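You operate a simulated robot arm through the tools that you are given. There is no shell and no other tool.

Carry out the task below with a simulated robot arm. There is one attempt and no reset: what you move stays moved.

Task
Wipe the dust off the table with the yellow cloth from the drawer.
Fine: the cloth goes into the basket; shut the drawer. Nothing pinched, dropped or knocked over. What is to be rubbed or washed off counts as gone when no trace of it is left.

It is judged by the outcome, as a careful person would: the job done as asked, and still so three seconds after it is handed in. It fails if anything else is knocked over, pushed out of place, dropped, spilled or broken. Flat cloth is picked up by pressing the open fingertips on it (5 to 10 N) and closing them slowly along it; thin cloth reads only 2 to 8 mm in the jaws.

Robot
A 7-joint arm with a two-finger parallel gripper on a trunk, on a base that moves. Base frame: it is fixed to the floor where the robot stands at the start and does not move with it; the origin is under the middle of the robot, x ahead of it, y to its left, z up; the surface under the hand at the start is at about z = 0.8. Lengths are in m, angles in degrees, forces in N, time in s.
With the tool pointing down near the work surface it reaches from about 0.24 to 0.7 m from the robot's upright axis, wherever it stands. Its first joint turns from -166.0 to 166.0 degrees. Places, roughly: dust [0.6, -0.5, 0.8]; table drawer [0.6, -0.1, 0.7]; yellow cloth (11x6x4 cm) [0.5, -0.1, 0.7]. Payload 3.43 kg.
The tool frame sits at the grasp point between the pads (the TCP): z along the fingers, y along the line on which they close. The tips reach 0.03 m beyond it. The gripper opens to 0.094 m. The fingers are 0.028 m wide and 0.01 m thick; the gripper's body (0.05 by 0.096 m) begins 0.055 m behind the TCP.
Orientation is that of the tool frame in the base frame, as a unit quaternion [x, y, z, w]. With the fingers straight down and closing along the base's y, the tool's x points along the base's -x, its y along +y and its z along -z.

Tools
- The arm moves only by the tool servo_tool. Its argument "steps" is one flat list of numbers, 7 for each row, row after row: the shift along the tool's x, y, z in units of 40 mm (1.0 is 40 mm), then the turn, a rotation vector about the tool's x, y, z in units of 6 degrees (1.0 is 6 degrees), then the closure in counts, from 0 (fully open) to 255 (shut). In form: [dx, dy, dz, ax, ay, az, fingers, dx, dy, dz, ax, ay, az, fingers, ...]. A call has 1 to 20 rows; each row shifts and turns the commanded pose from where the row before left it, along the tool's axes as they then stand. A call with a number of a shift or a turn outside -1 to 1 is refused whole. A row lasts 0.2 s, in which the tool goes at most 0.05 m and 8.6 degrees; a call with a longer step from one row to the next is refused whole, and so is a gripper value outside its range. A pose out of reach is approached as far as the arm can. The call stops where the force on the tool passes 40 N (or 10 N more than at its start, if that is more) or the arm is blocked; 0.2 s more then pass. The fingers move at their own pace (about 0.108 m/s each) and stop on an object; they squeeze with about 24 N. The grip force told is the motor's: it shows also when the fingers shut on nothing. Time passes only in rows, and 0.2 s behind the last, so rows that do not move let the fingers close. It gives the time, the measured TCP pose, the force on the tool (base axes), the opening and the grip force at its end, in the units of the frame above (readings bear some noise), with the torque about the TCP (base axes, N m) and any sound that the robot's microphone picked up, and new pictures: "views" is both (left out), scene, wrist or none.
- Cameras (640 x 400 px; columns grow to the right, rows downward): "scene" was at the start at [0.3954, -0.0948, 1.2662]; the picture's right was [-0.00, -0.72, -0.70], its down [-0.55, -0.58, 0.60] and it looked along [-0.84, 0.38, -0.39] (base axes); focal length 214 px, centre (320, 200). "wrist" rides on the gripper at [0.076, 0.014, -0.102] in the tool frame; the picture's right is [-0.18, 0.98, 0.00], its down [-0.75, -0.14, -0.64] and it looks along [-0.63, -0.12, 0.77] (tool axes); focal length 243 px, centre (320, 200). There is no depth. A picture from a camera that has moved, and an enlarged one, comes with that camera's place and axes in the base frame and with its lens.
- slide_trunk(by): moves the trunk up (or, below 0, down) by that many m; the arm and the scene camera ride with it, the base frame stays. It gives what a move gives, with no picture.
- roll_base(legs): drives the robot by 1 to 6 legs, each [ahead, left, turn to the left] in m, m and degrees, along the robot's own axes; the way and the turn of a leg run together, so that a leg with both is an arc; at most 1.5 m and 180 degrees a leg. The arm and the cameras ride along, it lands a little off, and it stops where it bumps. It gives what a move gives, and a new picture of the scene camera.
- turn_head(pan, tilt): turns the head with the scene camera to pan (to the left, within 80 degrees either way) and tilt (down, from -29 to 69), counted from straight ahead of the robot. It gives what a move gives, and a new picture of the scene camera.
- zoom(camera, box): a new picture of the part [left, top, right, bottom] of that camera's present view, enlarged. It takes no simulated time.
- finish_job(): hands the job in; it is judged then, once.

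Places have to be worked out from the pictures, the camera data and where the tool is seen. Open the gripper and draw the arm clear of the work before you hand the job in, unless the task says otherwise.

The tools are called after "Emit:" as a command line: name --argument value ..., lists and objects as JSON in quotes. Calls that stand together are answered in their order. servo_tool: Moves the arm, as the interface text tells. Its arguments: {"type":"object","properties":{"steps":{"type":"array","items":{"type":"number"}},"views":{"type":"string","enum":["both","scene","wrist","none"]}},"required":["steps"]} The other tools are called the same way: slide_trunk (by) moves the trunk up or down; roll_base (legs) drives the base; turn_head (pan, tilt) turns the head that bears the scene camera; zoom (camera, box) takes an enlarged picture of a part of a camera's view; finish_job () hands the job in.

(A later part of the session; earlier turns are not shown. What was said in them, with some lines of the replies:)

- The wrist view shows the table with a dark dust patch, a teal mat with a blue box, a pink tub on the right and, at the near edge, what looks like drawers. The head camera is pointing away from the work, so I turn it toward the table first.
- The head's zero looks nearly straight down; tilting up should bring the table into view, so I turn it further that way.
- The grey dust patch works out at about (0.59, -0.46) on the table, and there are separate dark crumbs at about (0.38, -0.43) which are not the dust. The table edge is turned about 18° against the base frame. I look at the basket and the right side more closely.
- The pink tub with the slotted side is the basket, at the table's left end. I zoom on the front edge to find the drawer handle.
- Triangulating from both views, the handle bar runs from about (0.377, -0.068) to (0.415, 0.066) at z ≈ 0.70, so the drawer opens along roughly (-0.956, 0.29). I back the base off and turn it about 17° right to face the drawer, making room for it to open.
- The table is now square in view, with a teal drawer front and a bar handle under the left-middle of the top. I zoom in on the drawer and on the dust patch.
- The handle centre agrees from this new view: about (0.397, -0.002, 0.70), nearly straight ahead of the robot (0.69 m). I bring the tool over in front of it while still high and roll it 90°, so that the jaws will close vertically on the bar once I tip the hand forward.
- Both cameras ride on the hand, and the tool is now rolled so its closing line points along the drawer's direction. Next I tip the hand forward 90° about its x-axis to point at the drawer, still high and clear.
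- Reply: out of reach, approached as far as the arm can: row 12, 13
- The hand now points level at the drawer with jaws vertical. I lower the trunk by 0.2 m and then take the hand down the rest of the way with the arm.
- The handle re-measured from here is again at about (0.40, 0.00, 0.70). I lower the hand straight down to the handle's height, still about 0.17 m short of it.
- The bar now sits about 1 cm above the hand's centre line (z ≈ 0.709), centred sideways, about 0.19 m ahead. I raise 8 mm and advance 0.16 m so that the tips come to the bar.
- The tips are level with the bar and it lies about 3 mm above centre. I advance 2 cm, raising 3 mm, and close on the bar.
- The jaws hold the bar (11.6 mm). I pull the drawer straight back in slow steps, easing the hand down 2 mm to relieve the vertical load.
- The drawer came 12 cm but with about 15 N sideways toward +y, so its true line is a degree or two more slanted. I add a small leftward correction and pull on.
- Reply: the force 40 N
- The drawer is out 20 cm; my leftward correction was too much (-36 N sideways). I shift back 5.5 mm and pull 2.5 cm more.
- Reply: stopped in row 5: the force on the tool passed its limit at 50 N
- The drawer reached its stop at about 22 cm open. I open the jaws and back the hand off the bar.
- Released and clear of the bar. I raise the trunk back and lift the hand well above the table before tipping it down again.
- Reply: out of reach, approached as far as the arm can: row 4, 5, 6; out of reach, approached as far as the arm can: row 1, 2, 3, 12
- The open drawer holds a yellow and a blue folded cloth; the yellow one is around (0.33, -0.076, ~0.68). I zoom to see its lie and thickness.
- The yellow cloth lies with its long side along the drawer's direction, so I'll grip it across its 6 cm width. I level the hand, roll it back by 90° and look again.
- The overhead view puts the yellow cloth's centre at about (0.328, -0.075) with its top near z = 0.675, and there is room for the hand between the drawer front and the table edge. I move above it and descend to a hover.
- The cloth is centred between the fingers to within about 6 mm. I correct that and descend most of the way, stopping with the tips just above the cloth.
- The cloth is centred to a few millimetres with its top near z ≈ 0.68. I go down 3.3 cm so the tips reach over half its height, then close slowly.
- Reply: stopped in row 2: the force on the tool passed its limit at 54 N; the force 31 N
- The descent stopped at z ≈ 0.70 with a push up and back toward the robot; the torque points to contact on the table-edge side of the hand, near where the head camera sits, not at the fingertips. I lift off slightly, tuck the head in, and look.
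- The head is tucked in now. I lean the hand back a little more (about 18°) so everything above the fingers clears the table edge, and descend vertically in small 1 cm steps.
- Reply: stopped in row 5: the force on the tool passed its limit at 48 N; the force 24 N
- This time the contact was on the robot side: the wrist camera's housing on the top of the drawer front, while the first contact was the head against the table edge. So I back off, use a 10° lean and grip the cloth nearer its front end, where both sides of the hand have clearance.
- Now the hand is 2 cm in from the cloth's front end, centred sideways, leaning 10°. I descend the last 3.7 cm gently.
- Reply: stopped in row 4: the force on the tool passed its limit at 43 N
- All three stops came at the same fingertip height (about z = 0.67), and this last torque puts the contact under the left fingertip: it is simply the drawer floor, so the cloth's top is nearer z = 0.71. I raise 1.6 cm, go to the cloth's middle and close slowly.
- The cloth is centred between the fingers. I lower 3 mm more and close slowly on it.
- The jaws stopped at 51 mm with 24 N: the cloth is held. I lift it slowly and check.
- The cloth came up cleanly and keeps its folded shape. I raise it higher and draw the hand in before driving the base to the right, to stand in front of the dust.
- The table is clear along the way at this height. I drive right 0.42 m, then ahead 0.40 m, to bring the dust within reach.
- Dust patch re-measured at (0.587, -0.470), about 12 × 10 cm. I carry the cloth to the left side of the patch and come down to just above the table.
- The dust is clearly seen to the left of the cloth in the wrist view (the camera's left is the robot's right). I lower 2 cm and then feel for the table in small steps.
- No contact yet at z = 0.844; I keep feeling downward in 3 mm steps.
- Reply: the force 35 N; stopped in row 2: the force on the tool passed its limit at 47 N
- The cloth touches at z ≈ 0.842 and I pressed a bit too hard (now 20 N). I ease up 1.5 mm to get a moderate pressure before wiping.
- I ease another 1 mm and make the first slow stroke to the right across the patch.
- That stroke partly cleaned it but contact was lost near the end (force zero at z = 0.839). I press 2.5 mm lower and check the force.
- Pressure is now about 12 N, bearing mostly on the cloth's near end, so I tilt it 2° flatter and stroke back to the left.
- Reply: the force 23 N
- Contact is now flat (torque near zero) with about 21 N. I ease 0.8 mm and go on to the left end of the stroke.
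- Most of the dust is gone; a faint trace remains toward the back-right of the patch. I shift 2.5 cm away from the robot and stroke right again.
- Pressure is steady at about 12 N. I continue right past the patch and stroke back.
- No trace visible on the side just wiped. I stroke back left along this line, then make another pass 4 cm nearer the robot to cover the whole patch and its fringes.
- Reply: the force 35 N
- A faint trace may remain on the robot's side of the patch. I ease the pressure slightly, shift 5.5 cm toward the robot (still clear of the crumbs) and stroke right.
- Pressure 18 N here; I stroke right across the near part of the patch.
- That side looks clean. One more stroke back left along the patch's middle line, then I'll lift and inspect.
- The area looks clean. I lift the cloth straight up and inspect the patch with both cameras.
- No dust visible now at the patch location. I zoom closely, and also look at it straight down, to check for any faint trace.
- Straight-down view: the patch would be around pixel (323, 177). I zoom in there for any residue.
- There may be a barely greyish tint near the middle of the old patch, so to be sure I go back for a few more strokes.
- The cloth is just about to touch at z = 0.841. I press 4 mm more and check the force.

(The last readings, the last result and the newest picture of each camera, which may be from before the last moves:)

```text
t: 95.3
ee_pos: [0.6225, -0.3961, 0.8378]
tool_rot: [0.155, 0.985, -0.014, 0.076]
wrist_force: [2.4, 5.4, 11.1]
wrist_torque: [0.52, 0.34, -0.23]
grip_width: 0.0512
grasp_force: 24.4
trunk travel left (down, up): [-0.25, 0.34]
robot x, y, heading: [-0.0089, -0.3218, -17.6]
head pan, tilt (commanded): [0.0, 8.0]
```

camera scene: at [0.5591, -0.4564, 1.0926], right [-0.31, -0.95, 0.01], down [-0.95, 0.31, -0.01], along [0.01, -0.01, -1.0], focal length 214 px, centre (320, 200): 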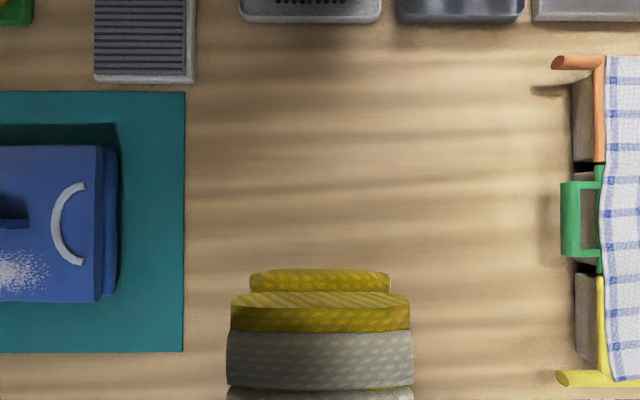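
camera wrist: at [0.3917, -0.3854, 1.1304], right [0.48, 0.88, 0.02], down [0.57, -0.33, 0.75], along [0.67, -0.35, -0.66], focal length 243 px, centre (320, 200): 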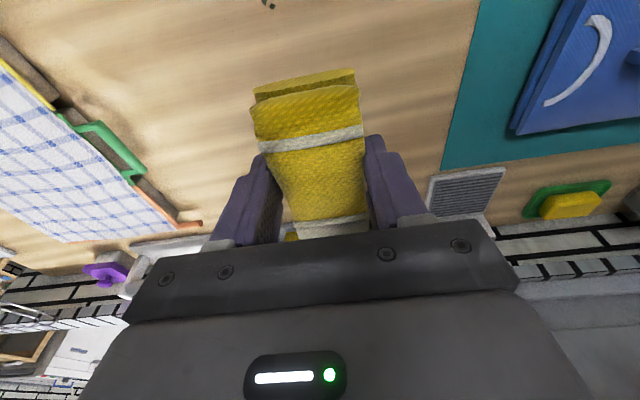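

Pressure about 11 N. I stroke right and then back left along this line.

Emit:
servo_tool --steps '[0, -0.4, 0.02, 0, 0, 0, 255, 0, -0.5, 0, 0, 0, 0, 255, 0, -0.5, 0.006, 0, 0, 0, 255, 0, -0.5, 0, 0, 0, 0, 255, 0, -0.5, 0.006, 0, 0, 0, 255, 0, -0.5, 0, 0, 0, 0, 255, 0, -0.5, 0.006, 0, 0, 0, 255, 0, -0.5, 0, 0, 0, 0, 255, 0, -0.4, 0, 0, 0, 0, 255]' --views "none"

Emit:
servo_tool --steps '[-0.3, 0.3, 0.04, 0, 0, 0, 255, 0, 0.5, 0, 0, 0, 0, 255, 0, 0.5, -0.004, 0, 0, 0, 255, 0, 0.5, -0.004, 0, 0, 0, 255, 0, 0.5, -0.004, 0, 0, 0, 255, 0, 0.5, -0.004, 0, 0, 0, 255, 0, 0.5, -0.004, 0, 0, 0, 255, 0, 0.5, -0.004, 0, 0, 0, 255, 0, 0.4, 0, 0, 0, 0, 255]' --views "none"

```text
t: 97.3
ee_pos: [0.5675, -0.5611, 0.8376]
tool_rot: [0.156, 0.985, -0.016, 0.073]
wrist_force: [3.0, 7.8, 19.6]
wrist_torque: [0.5, -0.27, 0.0]
grip_width: 0.0512
grasp_force: 23.6
trunk travel left (down, up): [-0.25, 0.34]
robot x, y, heading: [-0.0055, -0.3242, -17.2]
head pan, tilt (commanded): [0.0, 8.0]
```

```text
t: 99.3
ee_pos: [0.6309, -0.4059, 0.8371]
tool_rot: [0.156, 0.985, -0.015, 0.075]
wrist_force: [-2.2, -7.6, 21.0]
wrist_torque: [0.08, 0.25, 0.06]
grip_width: 0.0511
grasp_force: 23.9
trunk travel left (down, up): [-0.25, 0.34]
robot x, y, heading: [-0.0081, -0.321, -17.1]
head pan, tilt (commanded): [0.0, 8.0]
```

Both strokes kept about 20 N. One more pair of strokes slightly nearer the robot to overlap everything.

Emit:
servo_tool --steps '[0.5, -0.2, -0.076, 0, 0, 0, 255, 0.5, -0.3, -0.076, 0, 0, 0, 255, 0, -0.5, 0, 0, 0, 0, 255, 0, -0.5, 0, 0, 0, 0, 255, 0, -0.5, 0, 0, 0, 0, 255, 0, -0.5, 0.004, 0, 0, 0, 255, 0, -0.5, 0.004, 0, 0, 0, 255, 0, -0.5, 0.004, 0, 0, 0, 255, 0, -0.4, 0, 0, 0, 0, 255]' --views "none"

Emit:
servo_tool --steps '[-0.3, 0.2, 0.046, 0, 0, 0, 255, 0, 0.5, 0, 0, 0, 0, 255, 0, 0.5, -0.004, 0, 0, 0, 255, 0, 0.5, -0.004, 0, 0, 0, 255, 0, 0.5, -0.004, 0, 0, 0, 255, 0, 0.5, -0.004, 0, 0, 0, 255, 0, 0.5, -0.004, 0, 0, 0, 255, 0, 0.5, -0.004, 0, 0, 0, 255, 0, 0.5, 0, 0, 0, 0, 255]' --views "none"

```text
t: 101.3
ee_pos: [0.5439, -0.5417, 0.8375]
tool_rot: [0.157, 0.985, -0.016, 0.074]
wrist_force: [1.4, 4.9, 15.7]
wrist_torque: [0.48, 0.01, -0.05]
grip_width: 0.0512
grasp_force: 23.6
trunk travel left (down, up): [-0.25, 0.34]
robot x, y, heading: [-0.0098, -0.3188, -17.3]
head pan, tilt (commanded): [0.0, 8.0]
```

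```text
t: 103.3
ee_pos: [0.608, -0.3842, 0.8385]
tool_rot: [0.156, 0.985, -0.015, 0.074]
wrist_force: [-2.1, -4.2, 13.1]
wrist_torque: [0.15, 0.08, -0.02]
grip_width: 0.0511
grasp_force: 24.0
trunk travel left (down, up): [-0.25, 0.34]
robot x, y, heading: [-0.0127, -0.3216, -17.4]
head pan, tilt (commanded): [0.0, 8.0]
```

Strokes done with steady pressure. I lift straight up, draw back, and look straight down at the spot once more.

Emit:
servo_tool --steps '[-0.126, 0, -0.824, 0, 0, 0, 255, -0.126, 0, -0.824, 0, 0, 0, 255, -0.126, 0, -0.824, 0, 0, 0, 255, -0.126, 0, -0.824, 0, 0, 0, 255, -0.126, 0, -0.824, 0, 0, 0, 255, -0.126, 0, -0.824, 0, 0, 0, 255, 0.7, -0.5, -0.12, 0, 0, 0, 255, 0.7, -0.5, -0.12, 0, 0, 0, 255, 0.7, -0.5, -0.12, 0, 0, 0, 255, 0.7, -0.5, -0.12, 0, 0, 0, 255]' --views "scene"

Emit:
zoom --camera "scene" --box '[200, 80, 440, 265]'

```text
t: 105.5
ee_pos: [0.4746, -0.4236, 1.0401]
tool_rot: [0.156, 0.985, -0.016, 0.074]
wrist_force: [-0.7, -0.3, -0.7]
wrist_torque: [0.0, 0.01, 0.0]
grip_width: 0.0511
grasp_force: 23.5
trunk travel left (down, up): [-0.25, 0.34]
robot x, y, heading: [-0.0073, -0.3233, -17.5]
head pan, tilt (commanded): [0.0, 8.0]
camera scene: at [0.5609, -0.4532, 1.0927], right [-0.31, -0.95, 0.01], down [-0.95, 0.31, -0.01], along [0.01, -0.01, -1.0], focal length 214 px, centre (320, 200)
```

scene: 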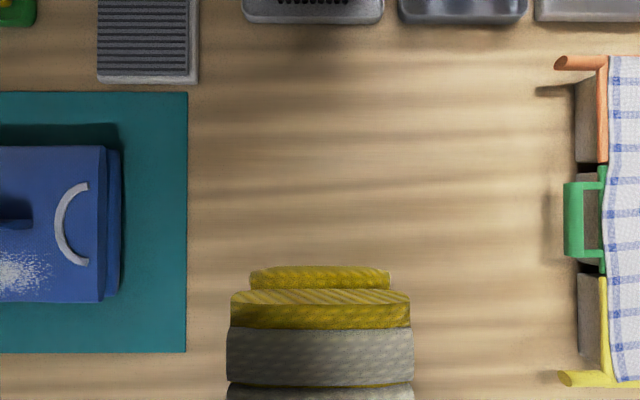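

```text
2.16 times, centred on (320, 172) of scene
camera zoom: at [0.5609, -0.4532, 1.0927], right [-0.31, -0.95, 0.01], down [-0.95, 0.31, -0.01], along [0.01, -0.01, -1.0], focal length 464 px, centre (320, 260)
```

zoom: 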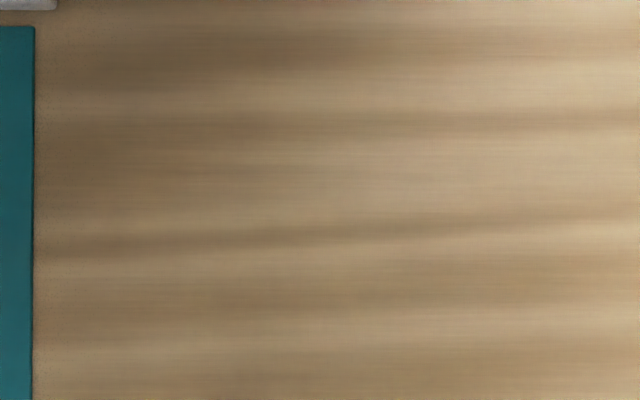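

The spot is clean now. Next is the basket (the pink tub): its rim works out at z ≈ 0.87, centre about (0.67, 0.26). I drive back, left past the open drawer, and a little ahead, with the cloth held high.

Emit:
roll_base --legs '[[-0.3, 0, 0], [0, 0.57, 0], [0.18, 0, 0]]'

Emit:
turn_head --pan 25 --tilt -5

```text
t: 111.5
ee_pos: [0.5308, 0.1582, 1.0413]
tool_rot: [0.156, 0.985, -0.015, 0.073]
wrist_force: [-0.2, -0.5, -0.7]
wrist_torque: [0.03, 0.06, -0.03]
grip_width: 0.0511
grasp_force: 23.9
trunk travel left (down, up): [-0.25, 0.34]
robot x, y, heading: [0.0418, 0.2625, -17.4]
head pan, tilt (commanded): [0.0, 8.0]
camera scene: at [0.6162, 0.1308, 1.092], right [-0.31, -0.95, 0.01], down [-0.95, 0.31, -0.01], along [0.01, -0.01, -1.0], focal length 214 px, centre (320, 200)
```

scene: 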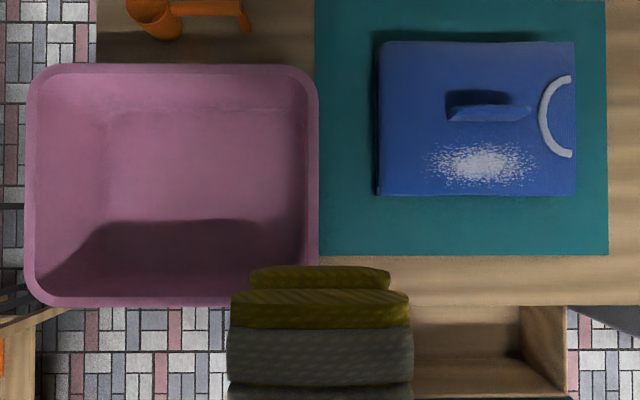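

```text
t: 112.4
ee_pos: [0.53, 0.1601, 1.0415]
tool_rot: [0.156, 0.985, -0.015, 0.075]
wrist_force: [0.0, 0.5, -0.8]
wrist_torque: [0.02, 0.03, 0.01]
grip_width: 0.0514
grasp_force: 24.5
trunk travel left (down, up): [-0.25, 0.34]
robot x, y, heading: [0.0452, 0.2637, -17.3]
head pan, tilt (commanded): [25.0, -5.0]
camera scene: at [0.6443, 0.1606, 1.1084], right [-0.22, -0.88, -0.41], down [-0.91, 0.33, -0.23], along [0.34, 0.32, -0.88], focal length 214 px, centre (320, 200)
```

scene: 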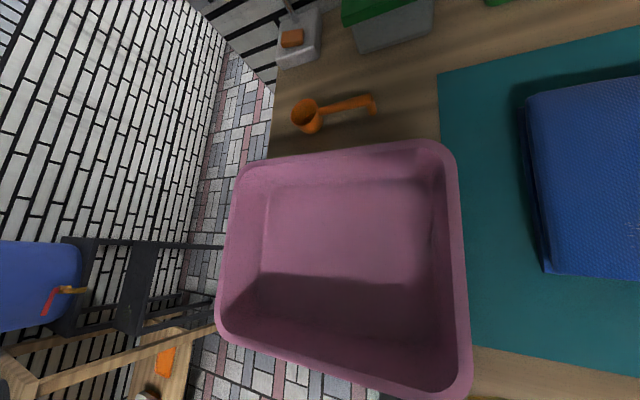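

The basket's centre is about (0.675, 0.262), open and empty. I tuck the head in, bring the cloth over the centre and lower it to rim level.

Emit:
turn_head --pan 0 --tilt 55

Emit:
servo_tool --steps '[-0.522, 0.713, 0.08, 0, 0, 0, 255, -0.522, 0.713, 0.08, 0, 0, 0, 255, -0.522, 0.713, 0.08, 0, 0, 0, 255, -0.522, 0.713, 0.08, 0, 0, 0, 255, -0.522, 0.713, 0.08, 0, 0, 0, 255, 0.107, 0, 0.692, 0, 0, 0, 255, 0.107, 0, 0.692, 0, 0, 0, 255, 0.107, 0, 0.692, 0, 0, 0, 255, 0.107, 0, 0.692, 0, 0, 0, 255]' --views "both"

```text
t: 113.7
ee_pos: [0.5291, 0.1585, 1.0404]
tool_rot: [0.157, 0.985, -0.015, 0.073]
wrist_force: [-0.5, 0.1, -0.2]
wrist_torque: [-0.02, 0.0, 0.02]
grip_width: 0.0511
grasp_force: 24.2
trunk travel left (down, up): [-0.25, 0.34]
robot x, y, heading: [0.0468, 0.2618, -17.5]
head pan, tilt (commanded): [0.0, 55.0]
camera scene: at [0.5453, 0.1539, 1.1019], right [-0.31, -0.95, 0.01], down [-0.66, 0.22, 0.72], along [-0.69, 0.22, -0.69], focal length 214 px, centre (320, 200)
```

scene: 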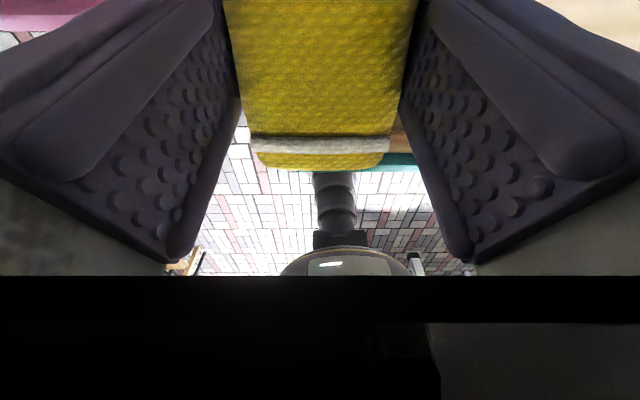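

```text
t: 115.7
ee_pos: [0.6749, 0.2619, 0.927]
tool_rot: [0.156, 0.985, -0.016, 0.073]
wrist_force: [0.2, -0.2, -0.7]
wrist_torque: [-0.03, 0.0, 0.02]
grip_width: 0.0512
grasp_force: 23.6
trunk travel left (down, up): [-0.25, 0.34]
robot x, y, heading: [0.0446, 0.2582, -17.5]
head pan, tilt (commanded): [0.0, 55.0]
camera scene: at [0.6898, 0.2557, 0.9887], right [-0.31, -0.95, 0.01], down [-0.66, 0.22, 0.72], along [-0.69, 0.22, -0.69], focal length 214 px, centre (320, 200)
camera wrist: at [0.5939, 0.3038, 1.017], right [0.48, 0.88, 0.02], down [0.57, -0.33, 0.75], along [0.67, -0.35, -0.66], focal length 243 px, centre (320, 200)
```

scene: 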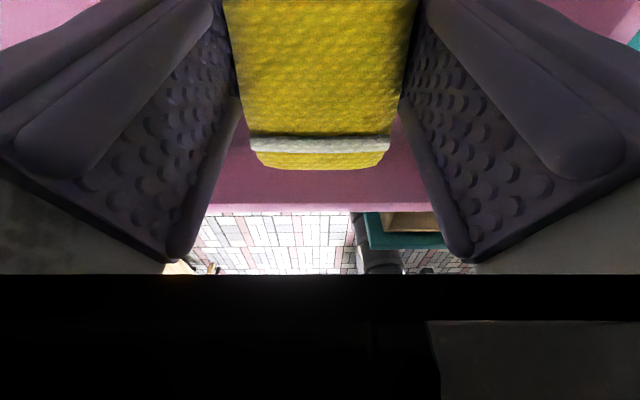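
wrist: 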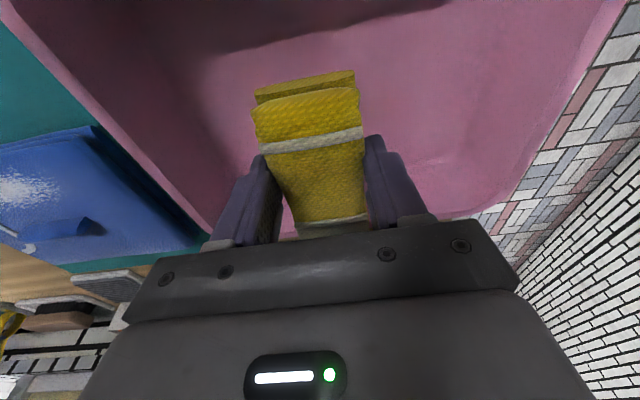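

The cloth hangs well inside the basket's outline. I lower it 6 cm and then feel for the basket floor.

Emit:
servo_tool --steps '[0.077, 0, 0.49, 0, 0, 0, 255, 0.077, 0, 0.49, 0, 0, 0, 255, 0.077, 0, 0.49, 0, 0, 0, 255]' --views "wrist"

Emit:
servo_tool --steps '[0.015, 0, 0.1, 0, 0, 0, 255, 0.015, 0, 0.1, 0, 0, 0, 255]' --views "none"

```text
t: 116.5
ee_pos: [0.6732, 0.2616, 0.8661]
tool_rot: [0.157, 0.985, -0.017, 0.075]
wrist_force: [0.1, 0.2, -0.4]
wrist_torque: [-0.04, -0.03, -0.02]
grip_width: 0.0512
grasp_force: 24.4
trunk travel left (down, up): [-0.25, 0.34]
robot x, y, heading: [0.0443, 0.2631, -17.6]
head pan, tilt (commanded): [0.0, 55.0]
camera wrist: at [0.5932, 0.3034, 0.9567], right [0.48, 0.88, 0.02], down [0.57, -0.33, 0.75], along [0.67, -0.35, -0.66], focal length 243 px, centre (320, 200)
```

wrist: 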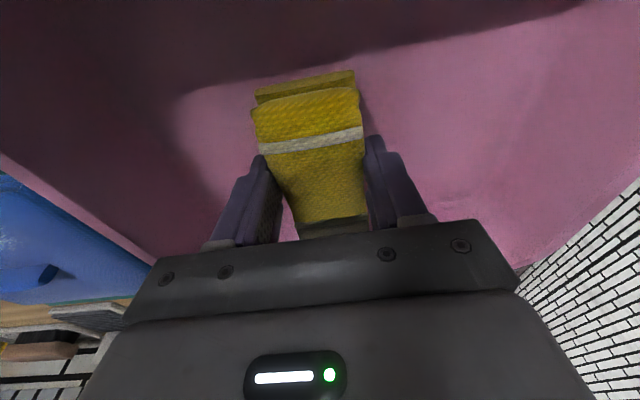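

```text
t: 117.1
ee_pos: [0.6735, 0.2615, 0.8593]
tool_rot: [0.154, 0.985, -0.015, 0.075]
wrist_force: [-0.1, 0.0, -0.9]
wrist_torque: [-0.02, -0.06, 0.02]
grip_width: 0.0513
grasp_force: 24.1
trunk travel left (down, up): [-0.25, 0.34]
robot x, y, heading: [0.0465, 0.2624, -17.0]
head pan, tilt (commanded): [0.0, 55.0]
```

No contact yet at z = 0.859; I keep lowering in small steps.

Emit:
servo_tool --steps '[0.012, 0, 0.075, 0, 0, 0, 255, 0.012, 0, 0.075, 0, 0, 0, 255]' --views "none"

Emit:
servo_tool --steps '[0.008, 0, 0.05, 0, 0, 0, 255, 0.008, 0, 0.05, 0, 0, 0, 255]' --views "none"

```text
t: 117.7
ee_pos: [0.6727, 0.2623, 0.8539]
tool_rot: [0.156, 0.985, -0.014, 0.075]
wrist_force: [0.7, -0.3, -0.2]
wrist_torque: [0.0, 0.0, 0.0]
grip_width: 0.051
grasp_force: 23.4
trunk travel left (down, up): [-0.25, 0.34]
robot x, y, heading: [0.0463, 0.2593, -17.3]
head pan, tilt (commanded): [0.0, 55.0]
```

```text
t: 118.3
ee_pos: [0.6735, 0.2614, 0.8507]
tool_rot: [0.155, 0.985, -0.016, 0.074]
wrist_force: [-0.4, -0.3, -1.1]
wrist_torque: [0.0, -0.01, 0.02]
grip_width: 0.051
grasp_force: 24.1
trunk travel left (down, up): [-0.25, 0.34]
robot x, y, heading: [0.0418, 0.2597, -17.3]
head pan, tilt (commanded): [0.0, 55.0]
```

Still free at z = 0.851; contact is expected within a few millimetres.

Emit:
servo_tool --steps '[0.008, 0, 0.05, 0, 0, 0, 255, 0.008, 0, 0.05, 0, 0, 0, 255]' --views "none"

```text
t: 118.9
ee_pos: [0.6729, 0.2614, 0.8461]
tool_rot: [0.156, 0.985, -0.015, 0.074]
wrist_force: [-0.3, -0.5, -0.3]
wrist_torque: [-0.01, 0.0, 0.04]
grip_width: 0.0511
grasp_force: 24.3
trunk travel left (down, up): [-0.25, 0.34]
robot x, y, heading: [0.0407, 0.2635, -17.3]
head pan, tilt (commanded): [0.0, 55.0]
```

Emit:
servo_tool --steps '[0.006, 0, 0.04, 0, 0, 0, 255, 0.006, 0, 0.04, 0, 0, 0, 255]' --views "none"

```text
t: 119.5
ee_pos: [0.673, 0.2623, 0.8417]
tool_rot: [0.157, 0.985, -0.015, 0.075]
wrist_force: [0.1, -0.1, 2.6]
wrist_torque: [0.08, 0.1, 0.01]
grip_width: 0.051
grasp_force: 24.1
trunk travel left (down, up): [-0.25, 0.34]
robot x, y, heading: [0.0421, 0.259, -17.4]
head pan, tilt (commanded): [0.0, 55.0]
```

The cloth has touched the basket floor (2.6 N). I open the jaws slowly to leave it lying there.

Emit:
servo_tool --steps '[0, 0, 0, 0, 0, 0, 115, 0, 0, 0, 0, 0, 0, 90, 0, 0, 0, 0, 0, 0, 60, 0, 0, 0, 0, 0, 0, 30, 0, 0, 0, 0, 0, 0, 0, 0, 0, 0, 0, 0, 0, 0]' --views "wrist"

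```text
t: 120.9
ee_pos: [0.6738, 0.2609, 0.842]
tool_rot: [0.156, 0.985, -0.016, 0.074]
wrist_force: [-0.6, 0.2, 0.4]
wrist_torque: [0.03, -0.01, 0.02]
grip_width: 0.0941
grasp_force: 0.1
trunk travel left (down, up): [-0.25, 0.34]
robot x, y, heading: [0.0476, 0.2636, -17.0]
head pan, tilt (commanded): [0.0, 55.0]
camera wrist: at [0.5929, 0.3037, 0.9319], right [0.48, 0.88, 0.02], down [0.57, -0.33, 0.75], along [0.67, -0.35, -0.66], focal length 243 px, centre (320, 200)
```

wrist: 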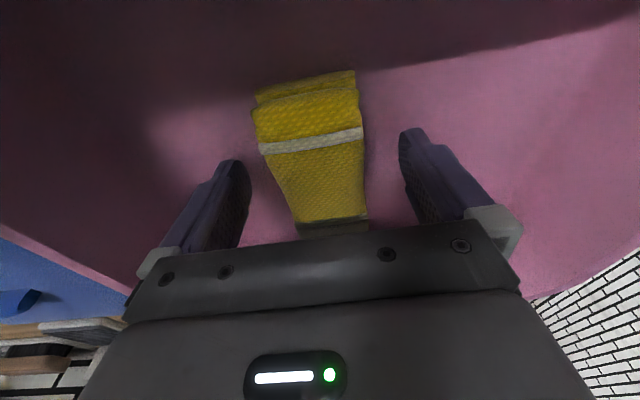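

The cloth lies in the basket and the jaws are fully open with clear gaps. I lift the hand straight up out of the basket and look back.

Emit:
servo_tool --steps '[-0.077, 0, -0.49, 0, 0, 0, 0, -0.077, 0, -0.49, 0, 0, 0, 0, -0.126, 0, -0.824, 0, 0, 0, 0, -0.126, 0, -0.824, 0, 0, 0, 0, -0.126, 0, -0.824, 0, 0, 0, 0, -0.126, 0, -0.824, 0, 0, 0, 0, -0.126, 0, -0.824, 0, 0, 0, 0, 0.7, 0, -0.12, 0, 0, 0, 0, 0.7, 0, -0.12, 0, 0, 0, 0, 0.7, 0, -0.12, 0, 0, 0, 0, 0.7, 0, -0.12, 0, 0, 0, 0]' --views "none"

Emit:
turn_head --pan 0 --tilt 0

```text
t: 123.3
ee_pos: [0.5651, 0.2994, 1.0516]
tool_rot: [0.156, 0.985, -0.016, 0.074]
wrist_force: [0.3, -0.5, -0.2]
wrist_torque: [-0.05, 0.01, 0.0]
grip_width: 0.0941
grasp_force: 0.1
trunk travel left (down, up): [-0.25, 0.34]
robot x, y, heading: [0.0419, 0.2602, -17.4]
head pan, tilt (commanded): [0.0, 55.0]
```

```text
t: 124.5
ee_pos: [0.5654, 0.3002, 1.0521]
tool_rot: [0.156, 0.985, -0.015, 0.074]
wrist_force: [0.5, 0.5, -0.3]
wrist_torque: [-0.01, -0.03, 0.02]
grip_width: 0.0942
grasp_force: 0.1
trunk travel left (down, up): [-0.25, 0.34]
robot x, y, heading: [0.043, 0.264, -17.4]
head pan, tilt (commanded): [0.0, 0.0]
camera scene: at [0.6635, 0.2665, 1.1079], right [-0.31, -0.95, 0.01], down [-0.94, 0.3, -0.15], along [0.14, -0.05, -0.99], focal length 214 px, centre (320, 200)
```

scene: 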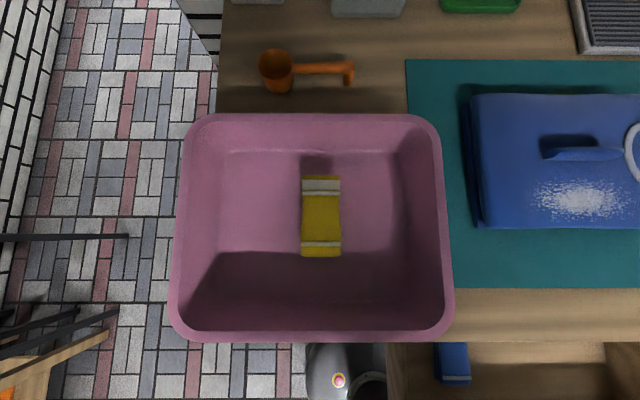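

The yellow cloth lies neatly in the middle of the basket. Now the drawer: I drive back and right to stand squarely in front of it again, a bit further back than before.

Emit:
roll_base --legs '[[-0.36, 0, 0], [0, -0.154, 0]]'

```text
t: 127.9
ee_pos: [0.1771, 0.26, 1.0505]
tool_rot: [0.155, 0.985, -0.015, 0.074]
wrist_force: [-0.2, -1.0, -0.2]
wrist_torque: [-0.01, -0.01, -0.01]
grip_width: 0.0941
grasp_force: 0.0
trunk travel left (down, up): [-0.25, 0.34]
robot x, y, heading: [-0.3476, 0.2204, -17.0]
head pan, tilt (commanded): [0.0, 0.0]
camera scene: at [0.2729, 0.2277, 1.108], right [-0.31, -0.95, 0.01], down [-0.94, 0.3, -0.15], along [0.14, -0.05, -0.99], focal length 214 px, centre (320, 200)
```

scene: 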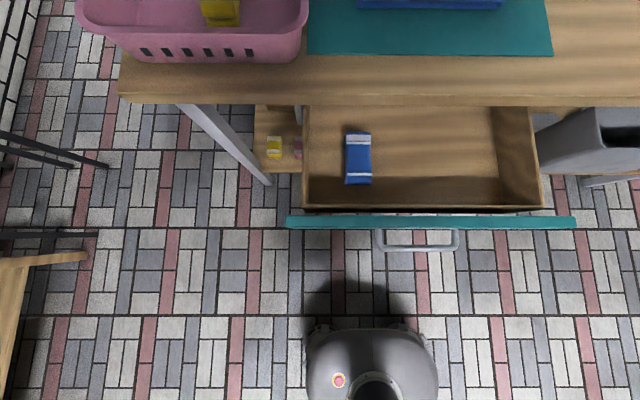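

The drawer with the blue cloth lying flat inside is in view, and its handle is where expected. I level the hand, line it up with the handle and roll it for the same level grip as before.

Emit:
servo_tool --steps '[0, 0, 0, 0, 0.72, 0, 0, 0, 0, 0, 0, 0.72, 0, 0, 0, -0.9, -0.6, 0, 0, 0, 0, 0, -0.9, -0.6, 0, 0, 0, 0, 0, -0.9, -0.6, 0, 0, 0, 0, 0, -0.9, -0.6, 0, 0, 0, 0, 0.3, -0.93, -0.6, 0, 0, 0, 0, 0, 0, -0.4, 0, 0, 0, 0]' --views "none"

Emit:
servo_tool --steps '[0, 0, 0, 0, 0, 1, 0, 0, 0, 0, 0, 0, 1, 0, 0, 0, 0, 0, 0, 1, 0, 0, 0, 0, 0, 0, 1, 0, 0, 0, 0, 0, 0, 1, 0, 0, 0, 0, 0, 0, 1, 0, 0, 0, 0, 0, 0, 1, 0, 0, 0, 0, 0, 0, 1, 0, 0, 0, 0, 0, 0, 1, 0, 0, 0, 0, 0, 0, 1, 0, 0, 0, 0, 0, 0, 1, 0, 0, 0, 0, 0, 0, 1, 0, 0, 0, 0, 0, 0, 1, 0, 0, 0, 0, 0, 0, 1, 0, 0, 0, 0, 0, 0, 1, 0]' --views "none"

```text
t: 129.7
ee_pos: [0.1088, 0.0933, 1.1906]
tool_rot: [0.154, 0.988, -0.003, -0.001]
wrist_force: [0.3, -0.2, 0.1]
wrist_torque: [-0.04, 0.03, 0.03]
grip_width: 0.0939
grasp_force: 0.1
trunk travel left (down, up): [-0.25, 0.34]
robot x, y, heading: [-0.3454, 0.2227, -17.1]
head pan, tilt (commanded): [0.0, 0.0]
```

```text
t: 132.9
ee_pos: [0.1088, 0.0933, 1.1888]
tool_rot: [0.809, 0.588, -0.002, 0.003]
wrist_force: [-0.4, -0.7, 0.3]
wrist_torque: [0.0, 0.01, 0.02]
grip_width: 0.0939
grasp_force: 0.0
trunk travel left (down, up): [-0.25, 0.34]
robot x, y, heading: [-0.347, 0.2258, -17.3]
head pan, tilt (commanded): [0.0, 0.0]
```

Rolled well; I trim 0.7° of yaw and tip the hand forward to level.

Emit:
servo_tool --steps '[0, 0, 0, 0, 0, -0.12, 0, 0, 0, 0, -1, 0, 0, 0, 0, 0, 0, -1, 0, 0, 0, 0, 0, 0, -1, 0, 0, 0, 0, 0, 0, -1, 0, 0, 0, 0, 0, 0, -1, 0, 0, 0, 0, 0, 0, -1, 0, 0, 0, 0, 0, 0, -1, 0, 0, 0, 0, 0, 0, -1, 0, 0, 0, 0, 0, 0, -1, 0, 0, 0, 0, 0, 0, -1, 0, 0, 0, 0, 0, 0, -1, 0, 0, 0, 0, 0, 0, -1, 0, 0, 0, 0, 0, 0, -1, 0, 0, 0, 0, 0, 0, -1, 0, 0, 0, 0, 0, 0, -1, 0, 0, 0]' --views "none"

Emit:
slide_trunk --by -0.2

Emit:
turn_head --pan 0 --tilt 30

```text
t: 136.3
ee_pos: [0.1402, 0.085, 1.1924]
tool_rot: [0.566, 0.422, 0.418, 0.571]
wrist_force: [-0.8, 0.0, -0.2]
wrist_torque: [-0.07, -0.02, 0.0]
grip_width: 0.0941
grasp_force: 0.0
out of reach, approached as far as the arm can: row 11, 12, 13, 14
trunk travel left (down, up): [-0.25, 0.34]
robot x, y, heading: [-0.3456, 0.2189, -17.4]
head pan, tilt (commanded): [0.0, 0.0]
```

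```text
t: 138.4
ee_pos: [0.1398, 0.0845, 0.9916]
tool_rot: [0.567, 0.422, 0.418, 0.571]
wrist_force: [-0.7, 0.9, -0.9]
wrist_torque: [0.01, 0.02, -0.01]
grip_width: 0.0939
grasp_force: 0.1
trunk travel left (down, up): [-0.05, 0.54]
robot x, y, heading: [-0.3481, 0.2253, -17.1]
head pan, tilt (commanded): [0.0, 0.0]
```

```text
t: 139.4
ee_pos: [0.1399, 0.0855, 0.9914]
tool_rot: [0.568, 0.421, 0.417, 0.571]
wrist_force: [0.3, 0.0, 0.3]
wrist_torque: [-0.03, 0.01, 0.02]
grip_width: 0.094
grasp_force: 0.1
trunk travel left (down, up): [-0.05, 0.54]
robot x, y, heading: [-0.3458, 0.219, -17.2]
head pan, tilt (commanded): [0.0, 30.0]
camera scene: at [0.0833, 0.0365, 0.9922], right [0.0, -0.01, -1.0], down [-0.22, 0.98, -0.01], along [0.98, 0.22, 0.0], focal length 214 px, centre (320, 200)
```

scene: 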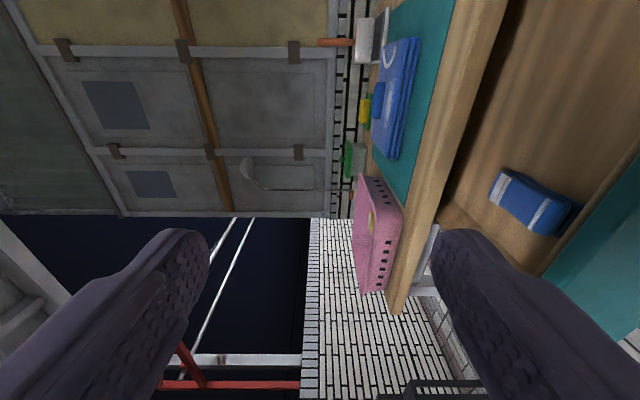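

The hand is level and aligned but only 4 cm short of the gripping position, so I first go down part-way, back off 3.5 cm, and then go down to the handle's height.

Emit:
servo_tool --steps '[0, -0.884, 0, 0, 0, 0, 0, 0, -0.884, 0, 0, 0, 0, 0, 0, -0.884, 0, 0, 0, 0, 0, 0, -0.6, 0, 0, 0, 0, 0, -0.05, 0, -0.5, 0, 0, 0, 0, -0.05, 0, -0.5, 0, 0, 0, 0]' --views "scene"

```text
t: 140.8
ee_pos: [0.0999, 0.0927, 0.8614]
tool_rot: [0.566, 0.422, 0.418, 0.571]
wrist_force: [0.5, 0.4, 0.0]
wrist_torque: [-0.02, 0.01, 0.01]
grip_width: 0.094
grasp_force: 0.1
trunk travel left (down, up): [-0.05, 0.54]
robot x, y, heading: [-0.3456, 0.2219, -17.2]
head pan, tilt (commanded): [0.0, 30.0]
camera scene: at [0.0433, 0.0443, 0.8612], right [0.0, -0.01, -1.0], down [-0.22, 0.97, -0.01], along [0.97, 0.22, 0.0], focal length 214 px, centre (320, 200)
```

scene: 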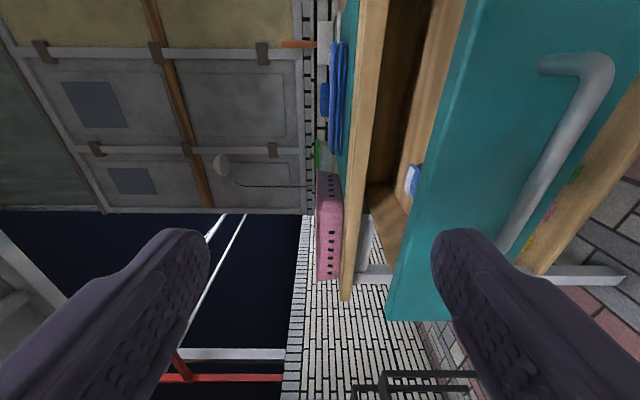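

Now about 9 cm short of the bar, I go down to its height.

Emit:
servo_tool --steps '[0, -0.757, 0, 0, 0, 0, 0, 0, -0.757, 0, 0, 0, 0, 0, 0, -0.757, 0, 0, 0, 0, 0, 0, -0.757, 0, 0, 0, 0, 0, 0, -0.757, 0, 0, 0, 0, 0]' --views "scene"

```text
t: 142.0
ee_pos: [0.101, 0.0912, 0.7109]
tool_rot: [0.567, 0.421, 0.418, 0.571]
wrist_force: [-0.9, -0.3, 0.4]
wrist_torque: [0.02, 0.01, 0.0]
grip_width: 0.0939
grasp_force: 0.1
trunk travel left (down, up): [-0.05, 0.54]
robot x, y, heading: [-0.3456, 0.2216, -17.2]
head pan, tilt (commanded): [0.0, 30.0]
camera scene: at [0.0439, 0.0427, 0.7105], right [0.0, -0.01, -1.0], down [-0.22, 0.98, -0.01], along [0.98, 0.22, 0.0], focal length 214 px, centre (320, 200)
```

scene: 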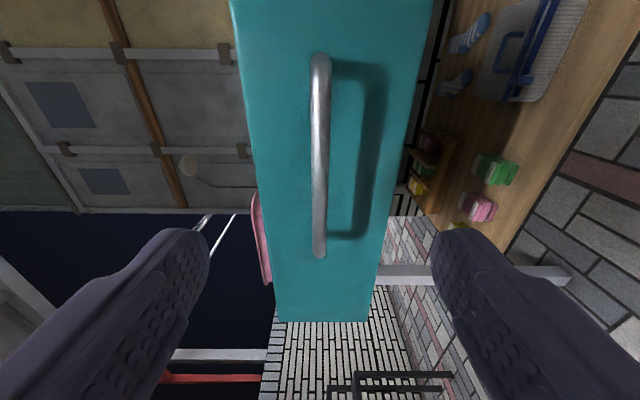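

The bar is exactly at centre height. I advance 7.5 cm onto it and close the jaws.

Emit:
servo_tool --steps '[0, 0, 0.625, 0, 0, 0, 0, 0, 0, 0.625, 0, 0, 0, 0, 0, 0, 0.625, 0, 0, 0, 0, 0, 0, 0, 0, 0, 0, 120, 0, 0, 0, 0, 0, 0, 200, 0, 0, 0, 0, 0, 0, 255, 0, 0, 0, 0, 0, 0, 255, 0, 0, 0, 0, 0, 0, 255]' --views "scene"

```text
t: 143.8
ee_pos: [0.1726, 0.0687, 0.7109]
tool_rot: [0.568, 0.422, 0.417, 0.57]
wrist_force: [0.9, 1.1, -0.5]
wrist_torque: [0.81, -0.33, -0.21]
grip_width: 0.0116
grasp_force: 45.2
trunk travel left (down, up): [-0.05, 0.54]
robot x, y, heading: [-0.3465, 0.2222, -17.5]
head pan, tilt (commanded): [0.0, 30.0]
camera scene: at [0.1155, 0.0208, 0.7106], right [0.0, -0.01, -1.0], down [-0.22, 0.97, -0.01], along [0.97, 0.22, 0.0], focal length 214 px, centre (320, 200)
```

scene: 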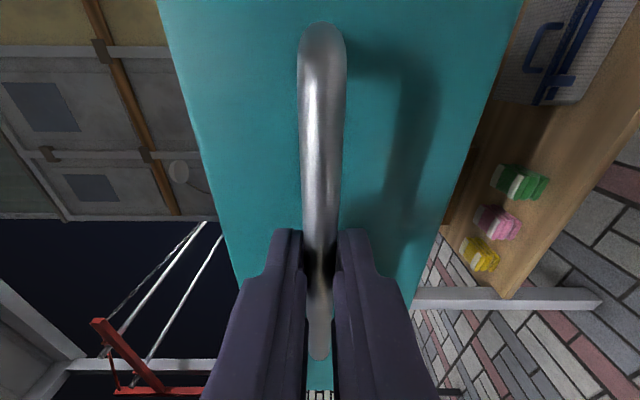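

Gripped. I push the drawer in slowly, the first 12 cm, following its true line.

Emit:
servo_tool --steps '[0, 0, 0.3, 0, 0, 0, 255, -0.008, 0, 0.5, 0, 0, 0, 255, -0.008, 0, 0.5, 0, 0, 0, 255, -0.008, 0, 0.5, 0, 0, 0, 255, -0.008, 0, 0.5, 0, 0, 0, 255, -0.008, 0, 0.5, 0, 0, 0, 255, 0, 0, 0.2, 0, 0, 0, 255]' --views "none"

```text
t: 145.4
ee_pos: [0.286, 0.0307, 0.7106]
tool_rot: [0.567, 0.421, 0.418, 0.571]
wrist_force: [-1.8, -3.0, -1.0]
wrist_torque: [0.75, -0.31, 0.78]
grip_width: 0.0118
grasp_force: 44.9
trunk travel left (down, up): [-0.05, 0.54]
robot x, y, heading: [-0.3447, 0.2192, -17.2]
head pan, tilt (commanded): [0.0, 30.0]
```

Low forces and on line; about 10 cm remain. I push on, slowing near the end.

Emit:
servo_tool --steps '[0, 0, 0.4, 0, 0, 0, 255, -0.008, 0, 0.5, 0, 0, 0, 255, -0.008, 0, 0.5, 0, 0, 0, 255, -0.008, 0, 0.4, 0, 0, 0, 255, -0.008, 0, 0.3, 0, 0, 0, 255, 0, 0, 0.2, 0, 0, 0, 255]' --views "none"

```text
t: 146.8
ee_pos: [0.3743, 0.0028, 0.71]
tool_rot: [0.569, 0.421, 0.418, 0.57]
wrist_force: [-1.4, 1.1, 0.5]
wrist_torque: [0.72, -0.23, -0.68]
grip_width: 0.0118
grasp_force: 44.8
trunk travel left (down, up): [-0.05, 0.54]
robot x, y, heading: [-0.3478, 0.225, -17.3]
head pan, tilt (commanded): [0.0, 30.0]
```

About 1.1 cm to go; I push in 4 mm steps until it seats.

Emit:
servo_tool --steps '[0, 0, 0.1, 0, 0, 0, 255, 0, 0, 0.1, 0, 0, 0, 255, 0, 0, 0.1, 0, 0, 0, 255, 0, 0, 0.08, 0, 0, 0, 255]' --views "both"

```text
t: 147.4
ee_pos: [0.3762, 0.0016, 0.7103]
tool_rot: [0.568, 0.421, 0.418, 0.57]
wrist_force: [-21.7, 4.7, 12.0]
wrist_torque: [0.53, -0.53, 0.34]
grip_width: 0.012
grasp_force: 45.0
trunk travel left (down, up): [-0.05, 0.54]
robot x, y, heading: [-0.3451, 0.2237, -17.3]
head pan, tilt (commanded): [0.0, 30.0]
stopped in row 3: the force on the tool passed its limit at 45 N (the readings are from after the stop); the commanded pose is now the measured one
camera scene: at [0.3195, -0.0458, 0.7105], right [0.0, -0.01, -1.0], down [-0.22, 0.97, -0.01], along [0.97, 0.22, 0.0], focal length 214 px, centre (320, 200)
camera wrist: at [0.3017, 0.1057, 0.7235], right [-0.05, -0.17, 0.98], down [-0.84, -0.53, -0.14], along [0.55, -0.83, -0.11], focal length 243 px, centre (320, 200)
```

scene: 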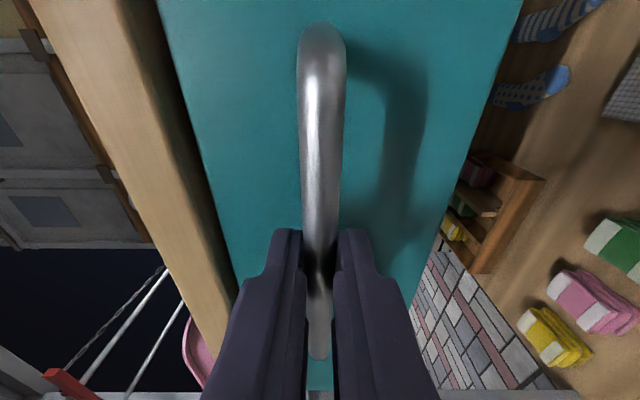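
wrist: 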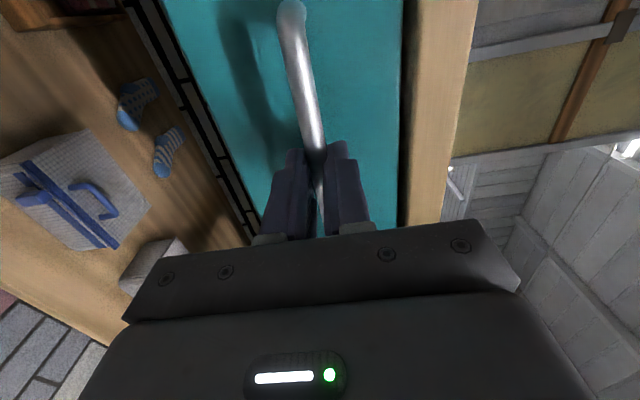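

The push met a firm stop; this time I hold the bar nearer the fingertips (it looks about 1.2 cm farther out), so this matches the closed position. I release, back off and check.

Emit:
servo_tool --steps '[0, 0, 0, 0, 0, 0, 150, 0, 0, 0, 0, 0, 0, 50, 0, 0, 0, 0, 0, 0, 0, 0, 0, 0, 0, 0, 0, 0, 0, 0, -0.4, 0, 0, 0, 0, 0, 0, -0.7, 0, 0, 0, 0, 0, 0, -0.7, 0, 0, 0, 0, 0, 0, -0.7, 0, 0, 0, 0, 0, 0, -0.7, 0, 0, 0, 0]' --views "both"

```text
t: 149.4
ee_pos: [0.2552, 0.0395, 0.7077]
tool_rot: [0.568, 0.422, 0.418, 0.569]
wrist_force: [0.1, -0.4, -0.1]
wrist_torque: [-0.01, -0.03, -0.02]
grip_width: 0.0942
grasp_force: 0.0
trunk travel left (down, up): [-0.05, 0.54]
robot x, y, heading: [-0.3445, 0.2232, -17.6]
head pan, tilt (commanded): [0.0, 30.0]
camera scene: at [0.1992, -0.0092, 0.7086], right [-0.01, -0.01, -1.0], down [-0.22, 0.97, 0.0], along [0.97, 0.22, -0.01], focal length 214 px, centre (320, 200)
camera wrist: at [0.1814, 0.1423, 0.7217], right [-0.05, -0.17, 0.98], down [-0.84, -0.53, -0.13], along [0.55, -0.83, -0.12], focal length 243 px, centre (320, 200)
```

scene: 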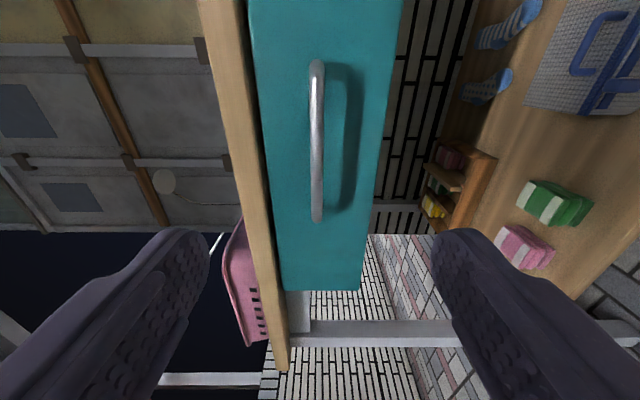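
wrist: 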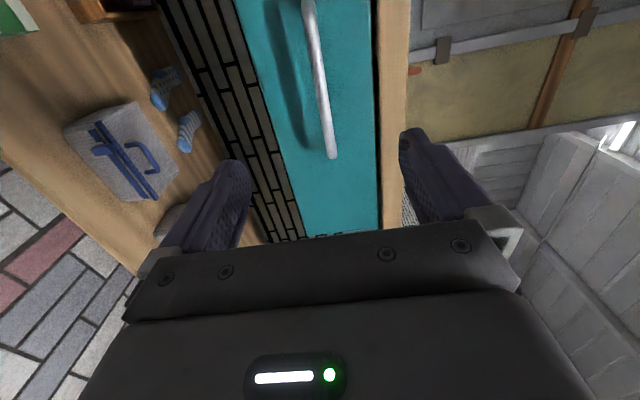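

The handle ends now measure at (0.378, -0.073) and (0.419, 0.060), the same as before opening, so the drawer is shut. I zoom to check the seam.

Emit:
zoom --camera "scene" --box '[190, 0, 420, 370]'

Emit:
zoom --camera "wrist" --box '[230, 0, 430, 240]'

```text
1.08 times, centred on (305, 185) of scene (not enlarged: the box is as wide or as high as the picture)
camera zoom: at [0.1992, -0.0092, 0.7086], right [-0.01, -0.01, -1.0], down [-0.22, 0.97, 0.0], along [0.97, 0.22, -0.01], focal length 232 px, centre (336, 216)
```

zoom: 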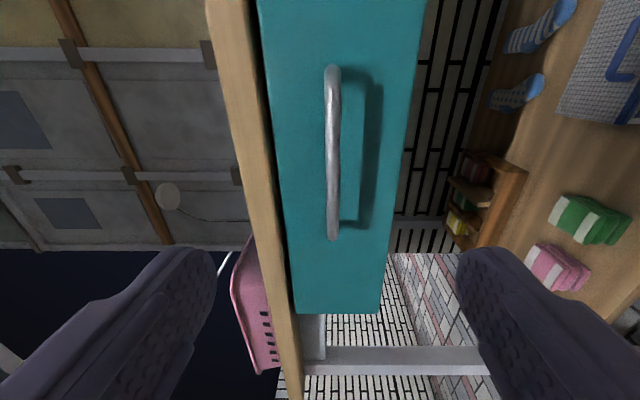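

```text
1.67 times, centred on (330, 120) of wrist
camera zoom: at [0.1814, 0.1423, 0.7217], right [-0.05, -0.17, 0.98], down [-0.84, -0.53, -0.13], along [0.55, -0.83, -0.12], focal length 404 px, centre (303, 333)
```

zoom: 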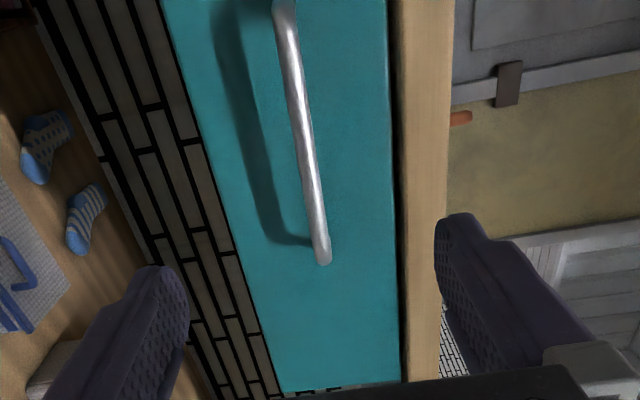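

The drawer front sits flush under the table edge, as at the start. I raise the trunk and arm and tip the hand down again, for a final overview.

Emit:
slide_trunk --by 0.2

Emit:
servo_tool --steps '[0, 0.9, 0, 0, 0, 0, 0, 0, 0.9, 0, 0, 0, 0, 0, 0, 0.9, 0, 0, 0, 0, 0, 0, 0.9, 0, 0, 0, 0, 0, 0, 0.9, 0, 0, 0, 0, 0, 0, 0.9, 0, 0, 0, 0, 0, 0, 0.9, 0, 0, 0, 0, 0]' --views "none"

Emit:
servo_tool --steps '[0, 0, 0, 1, 0, 0, 0, 0, 0, 0, 1, 0, 0, 0, 0, 0, 0, 1, 0, 0, 0, 0, 0, 0, 1, 0, 0, 0, 0, 0, 0, 1, 0, 0, 0, 0, 0, 0, 1, 0, 0, 0, 0, 0, 0, 1, 0, 0, 0, 0, 0, 0, 1, 0, 0, 0, 0, 0, 0, 1, 0, 0, 0, 0, 0, 0, 1, 0, 0, 0, 0, 0, 0, 1, 0, 0, 0, 0, 0, 0, 1, 0, 0, 0, 0, 0, 0, 1, 0, 0, 0, 0, 0, 0, 1, 0, 0, 0, 0, 0, 0, 1, 0, 0, 0]' --views "none"

Emit:
servo_tool --steps '[0, 0, 0, 0, 0, -1, 0, 0, 0, 0, 0, 0, -1, 0, 0, 0, 0, 0, 0, -1, 0, 0, 0, 0, 0, 0, -1, 0, 0, 0, 0, 0, 0, -1, 0, 0, 0, 0, 0, 0, -1, 0, 0, 0, 0, 0, 0, -1, 0, 0, 0, 0, 0, 0, -1, 0, 0, 0, 0, 0, 0, -1, 0, 0, 0, 0, 0, 0, -1, 0, 0, 0, 0, 0, 0, -1, 0, 0, 0, 0, 0, 0, -1, 0, 0, 0, 0, 0, 0, -1, 0, 0, 0, 0, 0, 0, -1, 0, 0, 0, 0, 0, 0, -1, 0]' --views "none"

Emit:
turn_head --pan 0 --tilt -22

```text
t: 151.6
ee_pos: [0.2557, 0.0387, 0.9081]
tool_rot: [0.568, 0.423, 0.418, 0.569]
wrist_force: [0.1, 0.0, 0.2]
wrist_torque: [0.01, 0.01, -0.04]
grip_width: 0.0941
grasp_force: 0.0
trunk travel left (down, up): [-0.25, 0.34]
robot x, y, heading: [-0.3462, 0.2242, -17.3]
head pan, tilt (commanded): [0.0, 30.0]
```

```text
t: 153.2
ee_pos: [0.2566, 0.0412, 1.1615]
tool_rot: [0.569, 0.422, 0.417, 0.569]
wrist_force: [-0.3, -0.5, 0.0]
wrist_torque: [0.0, 0.02, -0.01]
grip_width: 0.0941
grasp_force: 0.1
trunk travel left (down, up): [-0.25, 0.34]
robot x, y, heading: [-0.3462, 0.2201, -17.4]
head pan, tilt (commanded): [0.0, 30.0]
```

```text
t: 156.4
ee_pos: [0.2581, 0.0399, 1.1598]
tool_rot: [0.805, 0.594, -0.005, 0.0]
wrist_force: [0.2, 0.3, 0.0]
wrist_torque: [-0.02, 0.02, 0.02]
grip_width: 0.0942
grasp_force: 0.0
trunk travel left (down, up): [-0.25, 0.34]
robot x, y, heading: [-0.3426, 0.2194, -17.6]
head pan, tilt (commanded): [0.0, 30.0]
```

```text
t: 159.6
ee_pos: [0.2577, 0.0406, 1.1595]
tool_rot: [0.148, 0.989, -0.004, -0.002]
wrist_force: [-0.1, -0.1, -0.7]
wrist_torque: [0.0, 0.0, 0.04]
grip_width: 0.0939
grasp_force: 0.1
trunk travel left (down, up): [-0.25, 0.34]
robot x, y, heading: [-0.3461, 0.225, -17.2]
head pan, tilt (commanded): [0.0, 30.0]
```

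```text
t: 160.8
ee_pos: [0.257, 0.041, 1.1606]
tool_rot: [0.149, 0.989, -0.003, -0.002]
wrist_force: [0.1, 0.3, -0.5]
wrist_torque: [0.01, 0.01, -0.03]
grip_width: 0.0941
grasp_force: 0.0
trunk travel left (down, up): [-0.25, 0.34]
robot x, y, heading: [-0.3441, 0.2198, -17.2]
head pan, tilt (commanded): [0.0, -22.0]
camera scene: at [0.3928, -0.0022, 1.2156], right [-0.3, -0.96, 0.01], down [-0.89, 0.27, -0.37], along [0.35, -0.12, -0.93], focal length 214 px, centre (320, 200)
```

scene: 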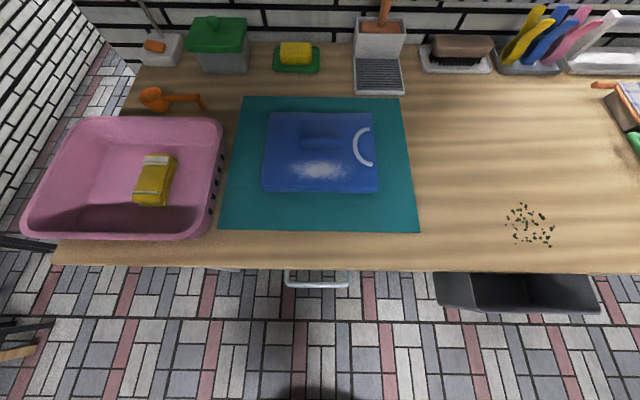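

Everything looks in place: cloth in the basket, drawer shut, crumbs and other things untouched. One last zoom on the wiped area and the drawer.

Emit:
zoom --camera "scene" --box '[410, 70, 610, 200]'

Emit:
zoom --camera "scene" --box '[200, 220, 440, 310]'

```text
3.08 times, centred on (510, 135) of scene
camera zoom: at [0.3928, -0.0022, 1.2156], right [-0.3, -0.96, 0.01], down [-0.89, 0.27, -0.37], along [0.35, -0.12, -0.93], focal length 660 px, centre (-265, 400)
```

zoom: 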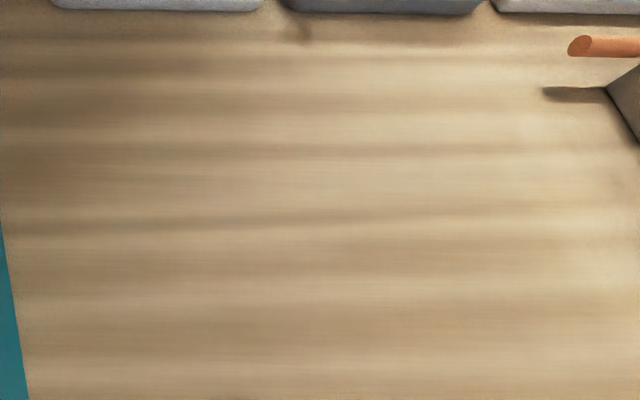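

```text
2.67 times, centred on (320, 265) of scene
camera zoom: at [0.3928, -0.0022, 1.2156], right [-0.3, -0.96, 0.01], down [-0.89, 0.27, -0.37], along [0.35, -0.12, -0.93], focal length 572 px, centre (320, 27)
```

zoom: 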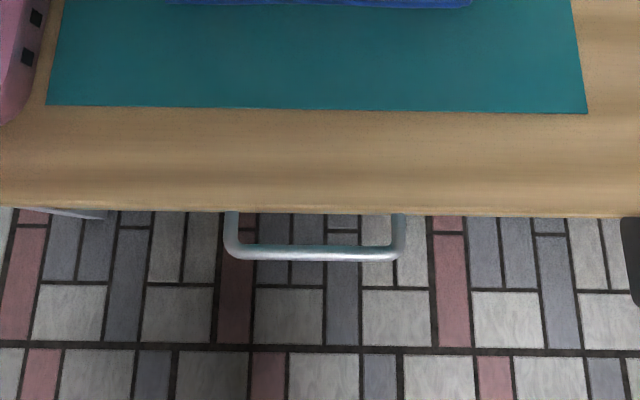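

No trace of dust is left, the drawer front is fully under the table edge, and the gripper is open and clear of the work. I hand the job in.

Emit:
finish_job

```text
The job is handed in.
```

The dust is wiped off the table, and the last close-up pictures show no trace of it. The yellow cloth is lying in the pink basket.

- **Drawer:** it is shut. Its handle measured within a few millimetres of where it was before I opened it, and the front no longer shows beyond the table edge. The blue cloth is still inside.
- **Left alone:** I took "dust" to mean the grey patch only. The dark crumbs near the front edge and the white powder on the blue box are still there.
- **Bumps:** while reaching for the cloth, the hand touched something in or around the drawer three times, and the arm's force limit stopped it each time. I saw no damage, and nothing appeared to have moved.

I handed the job in with the gripper open and the arm clear of the table.
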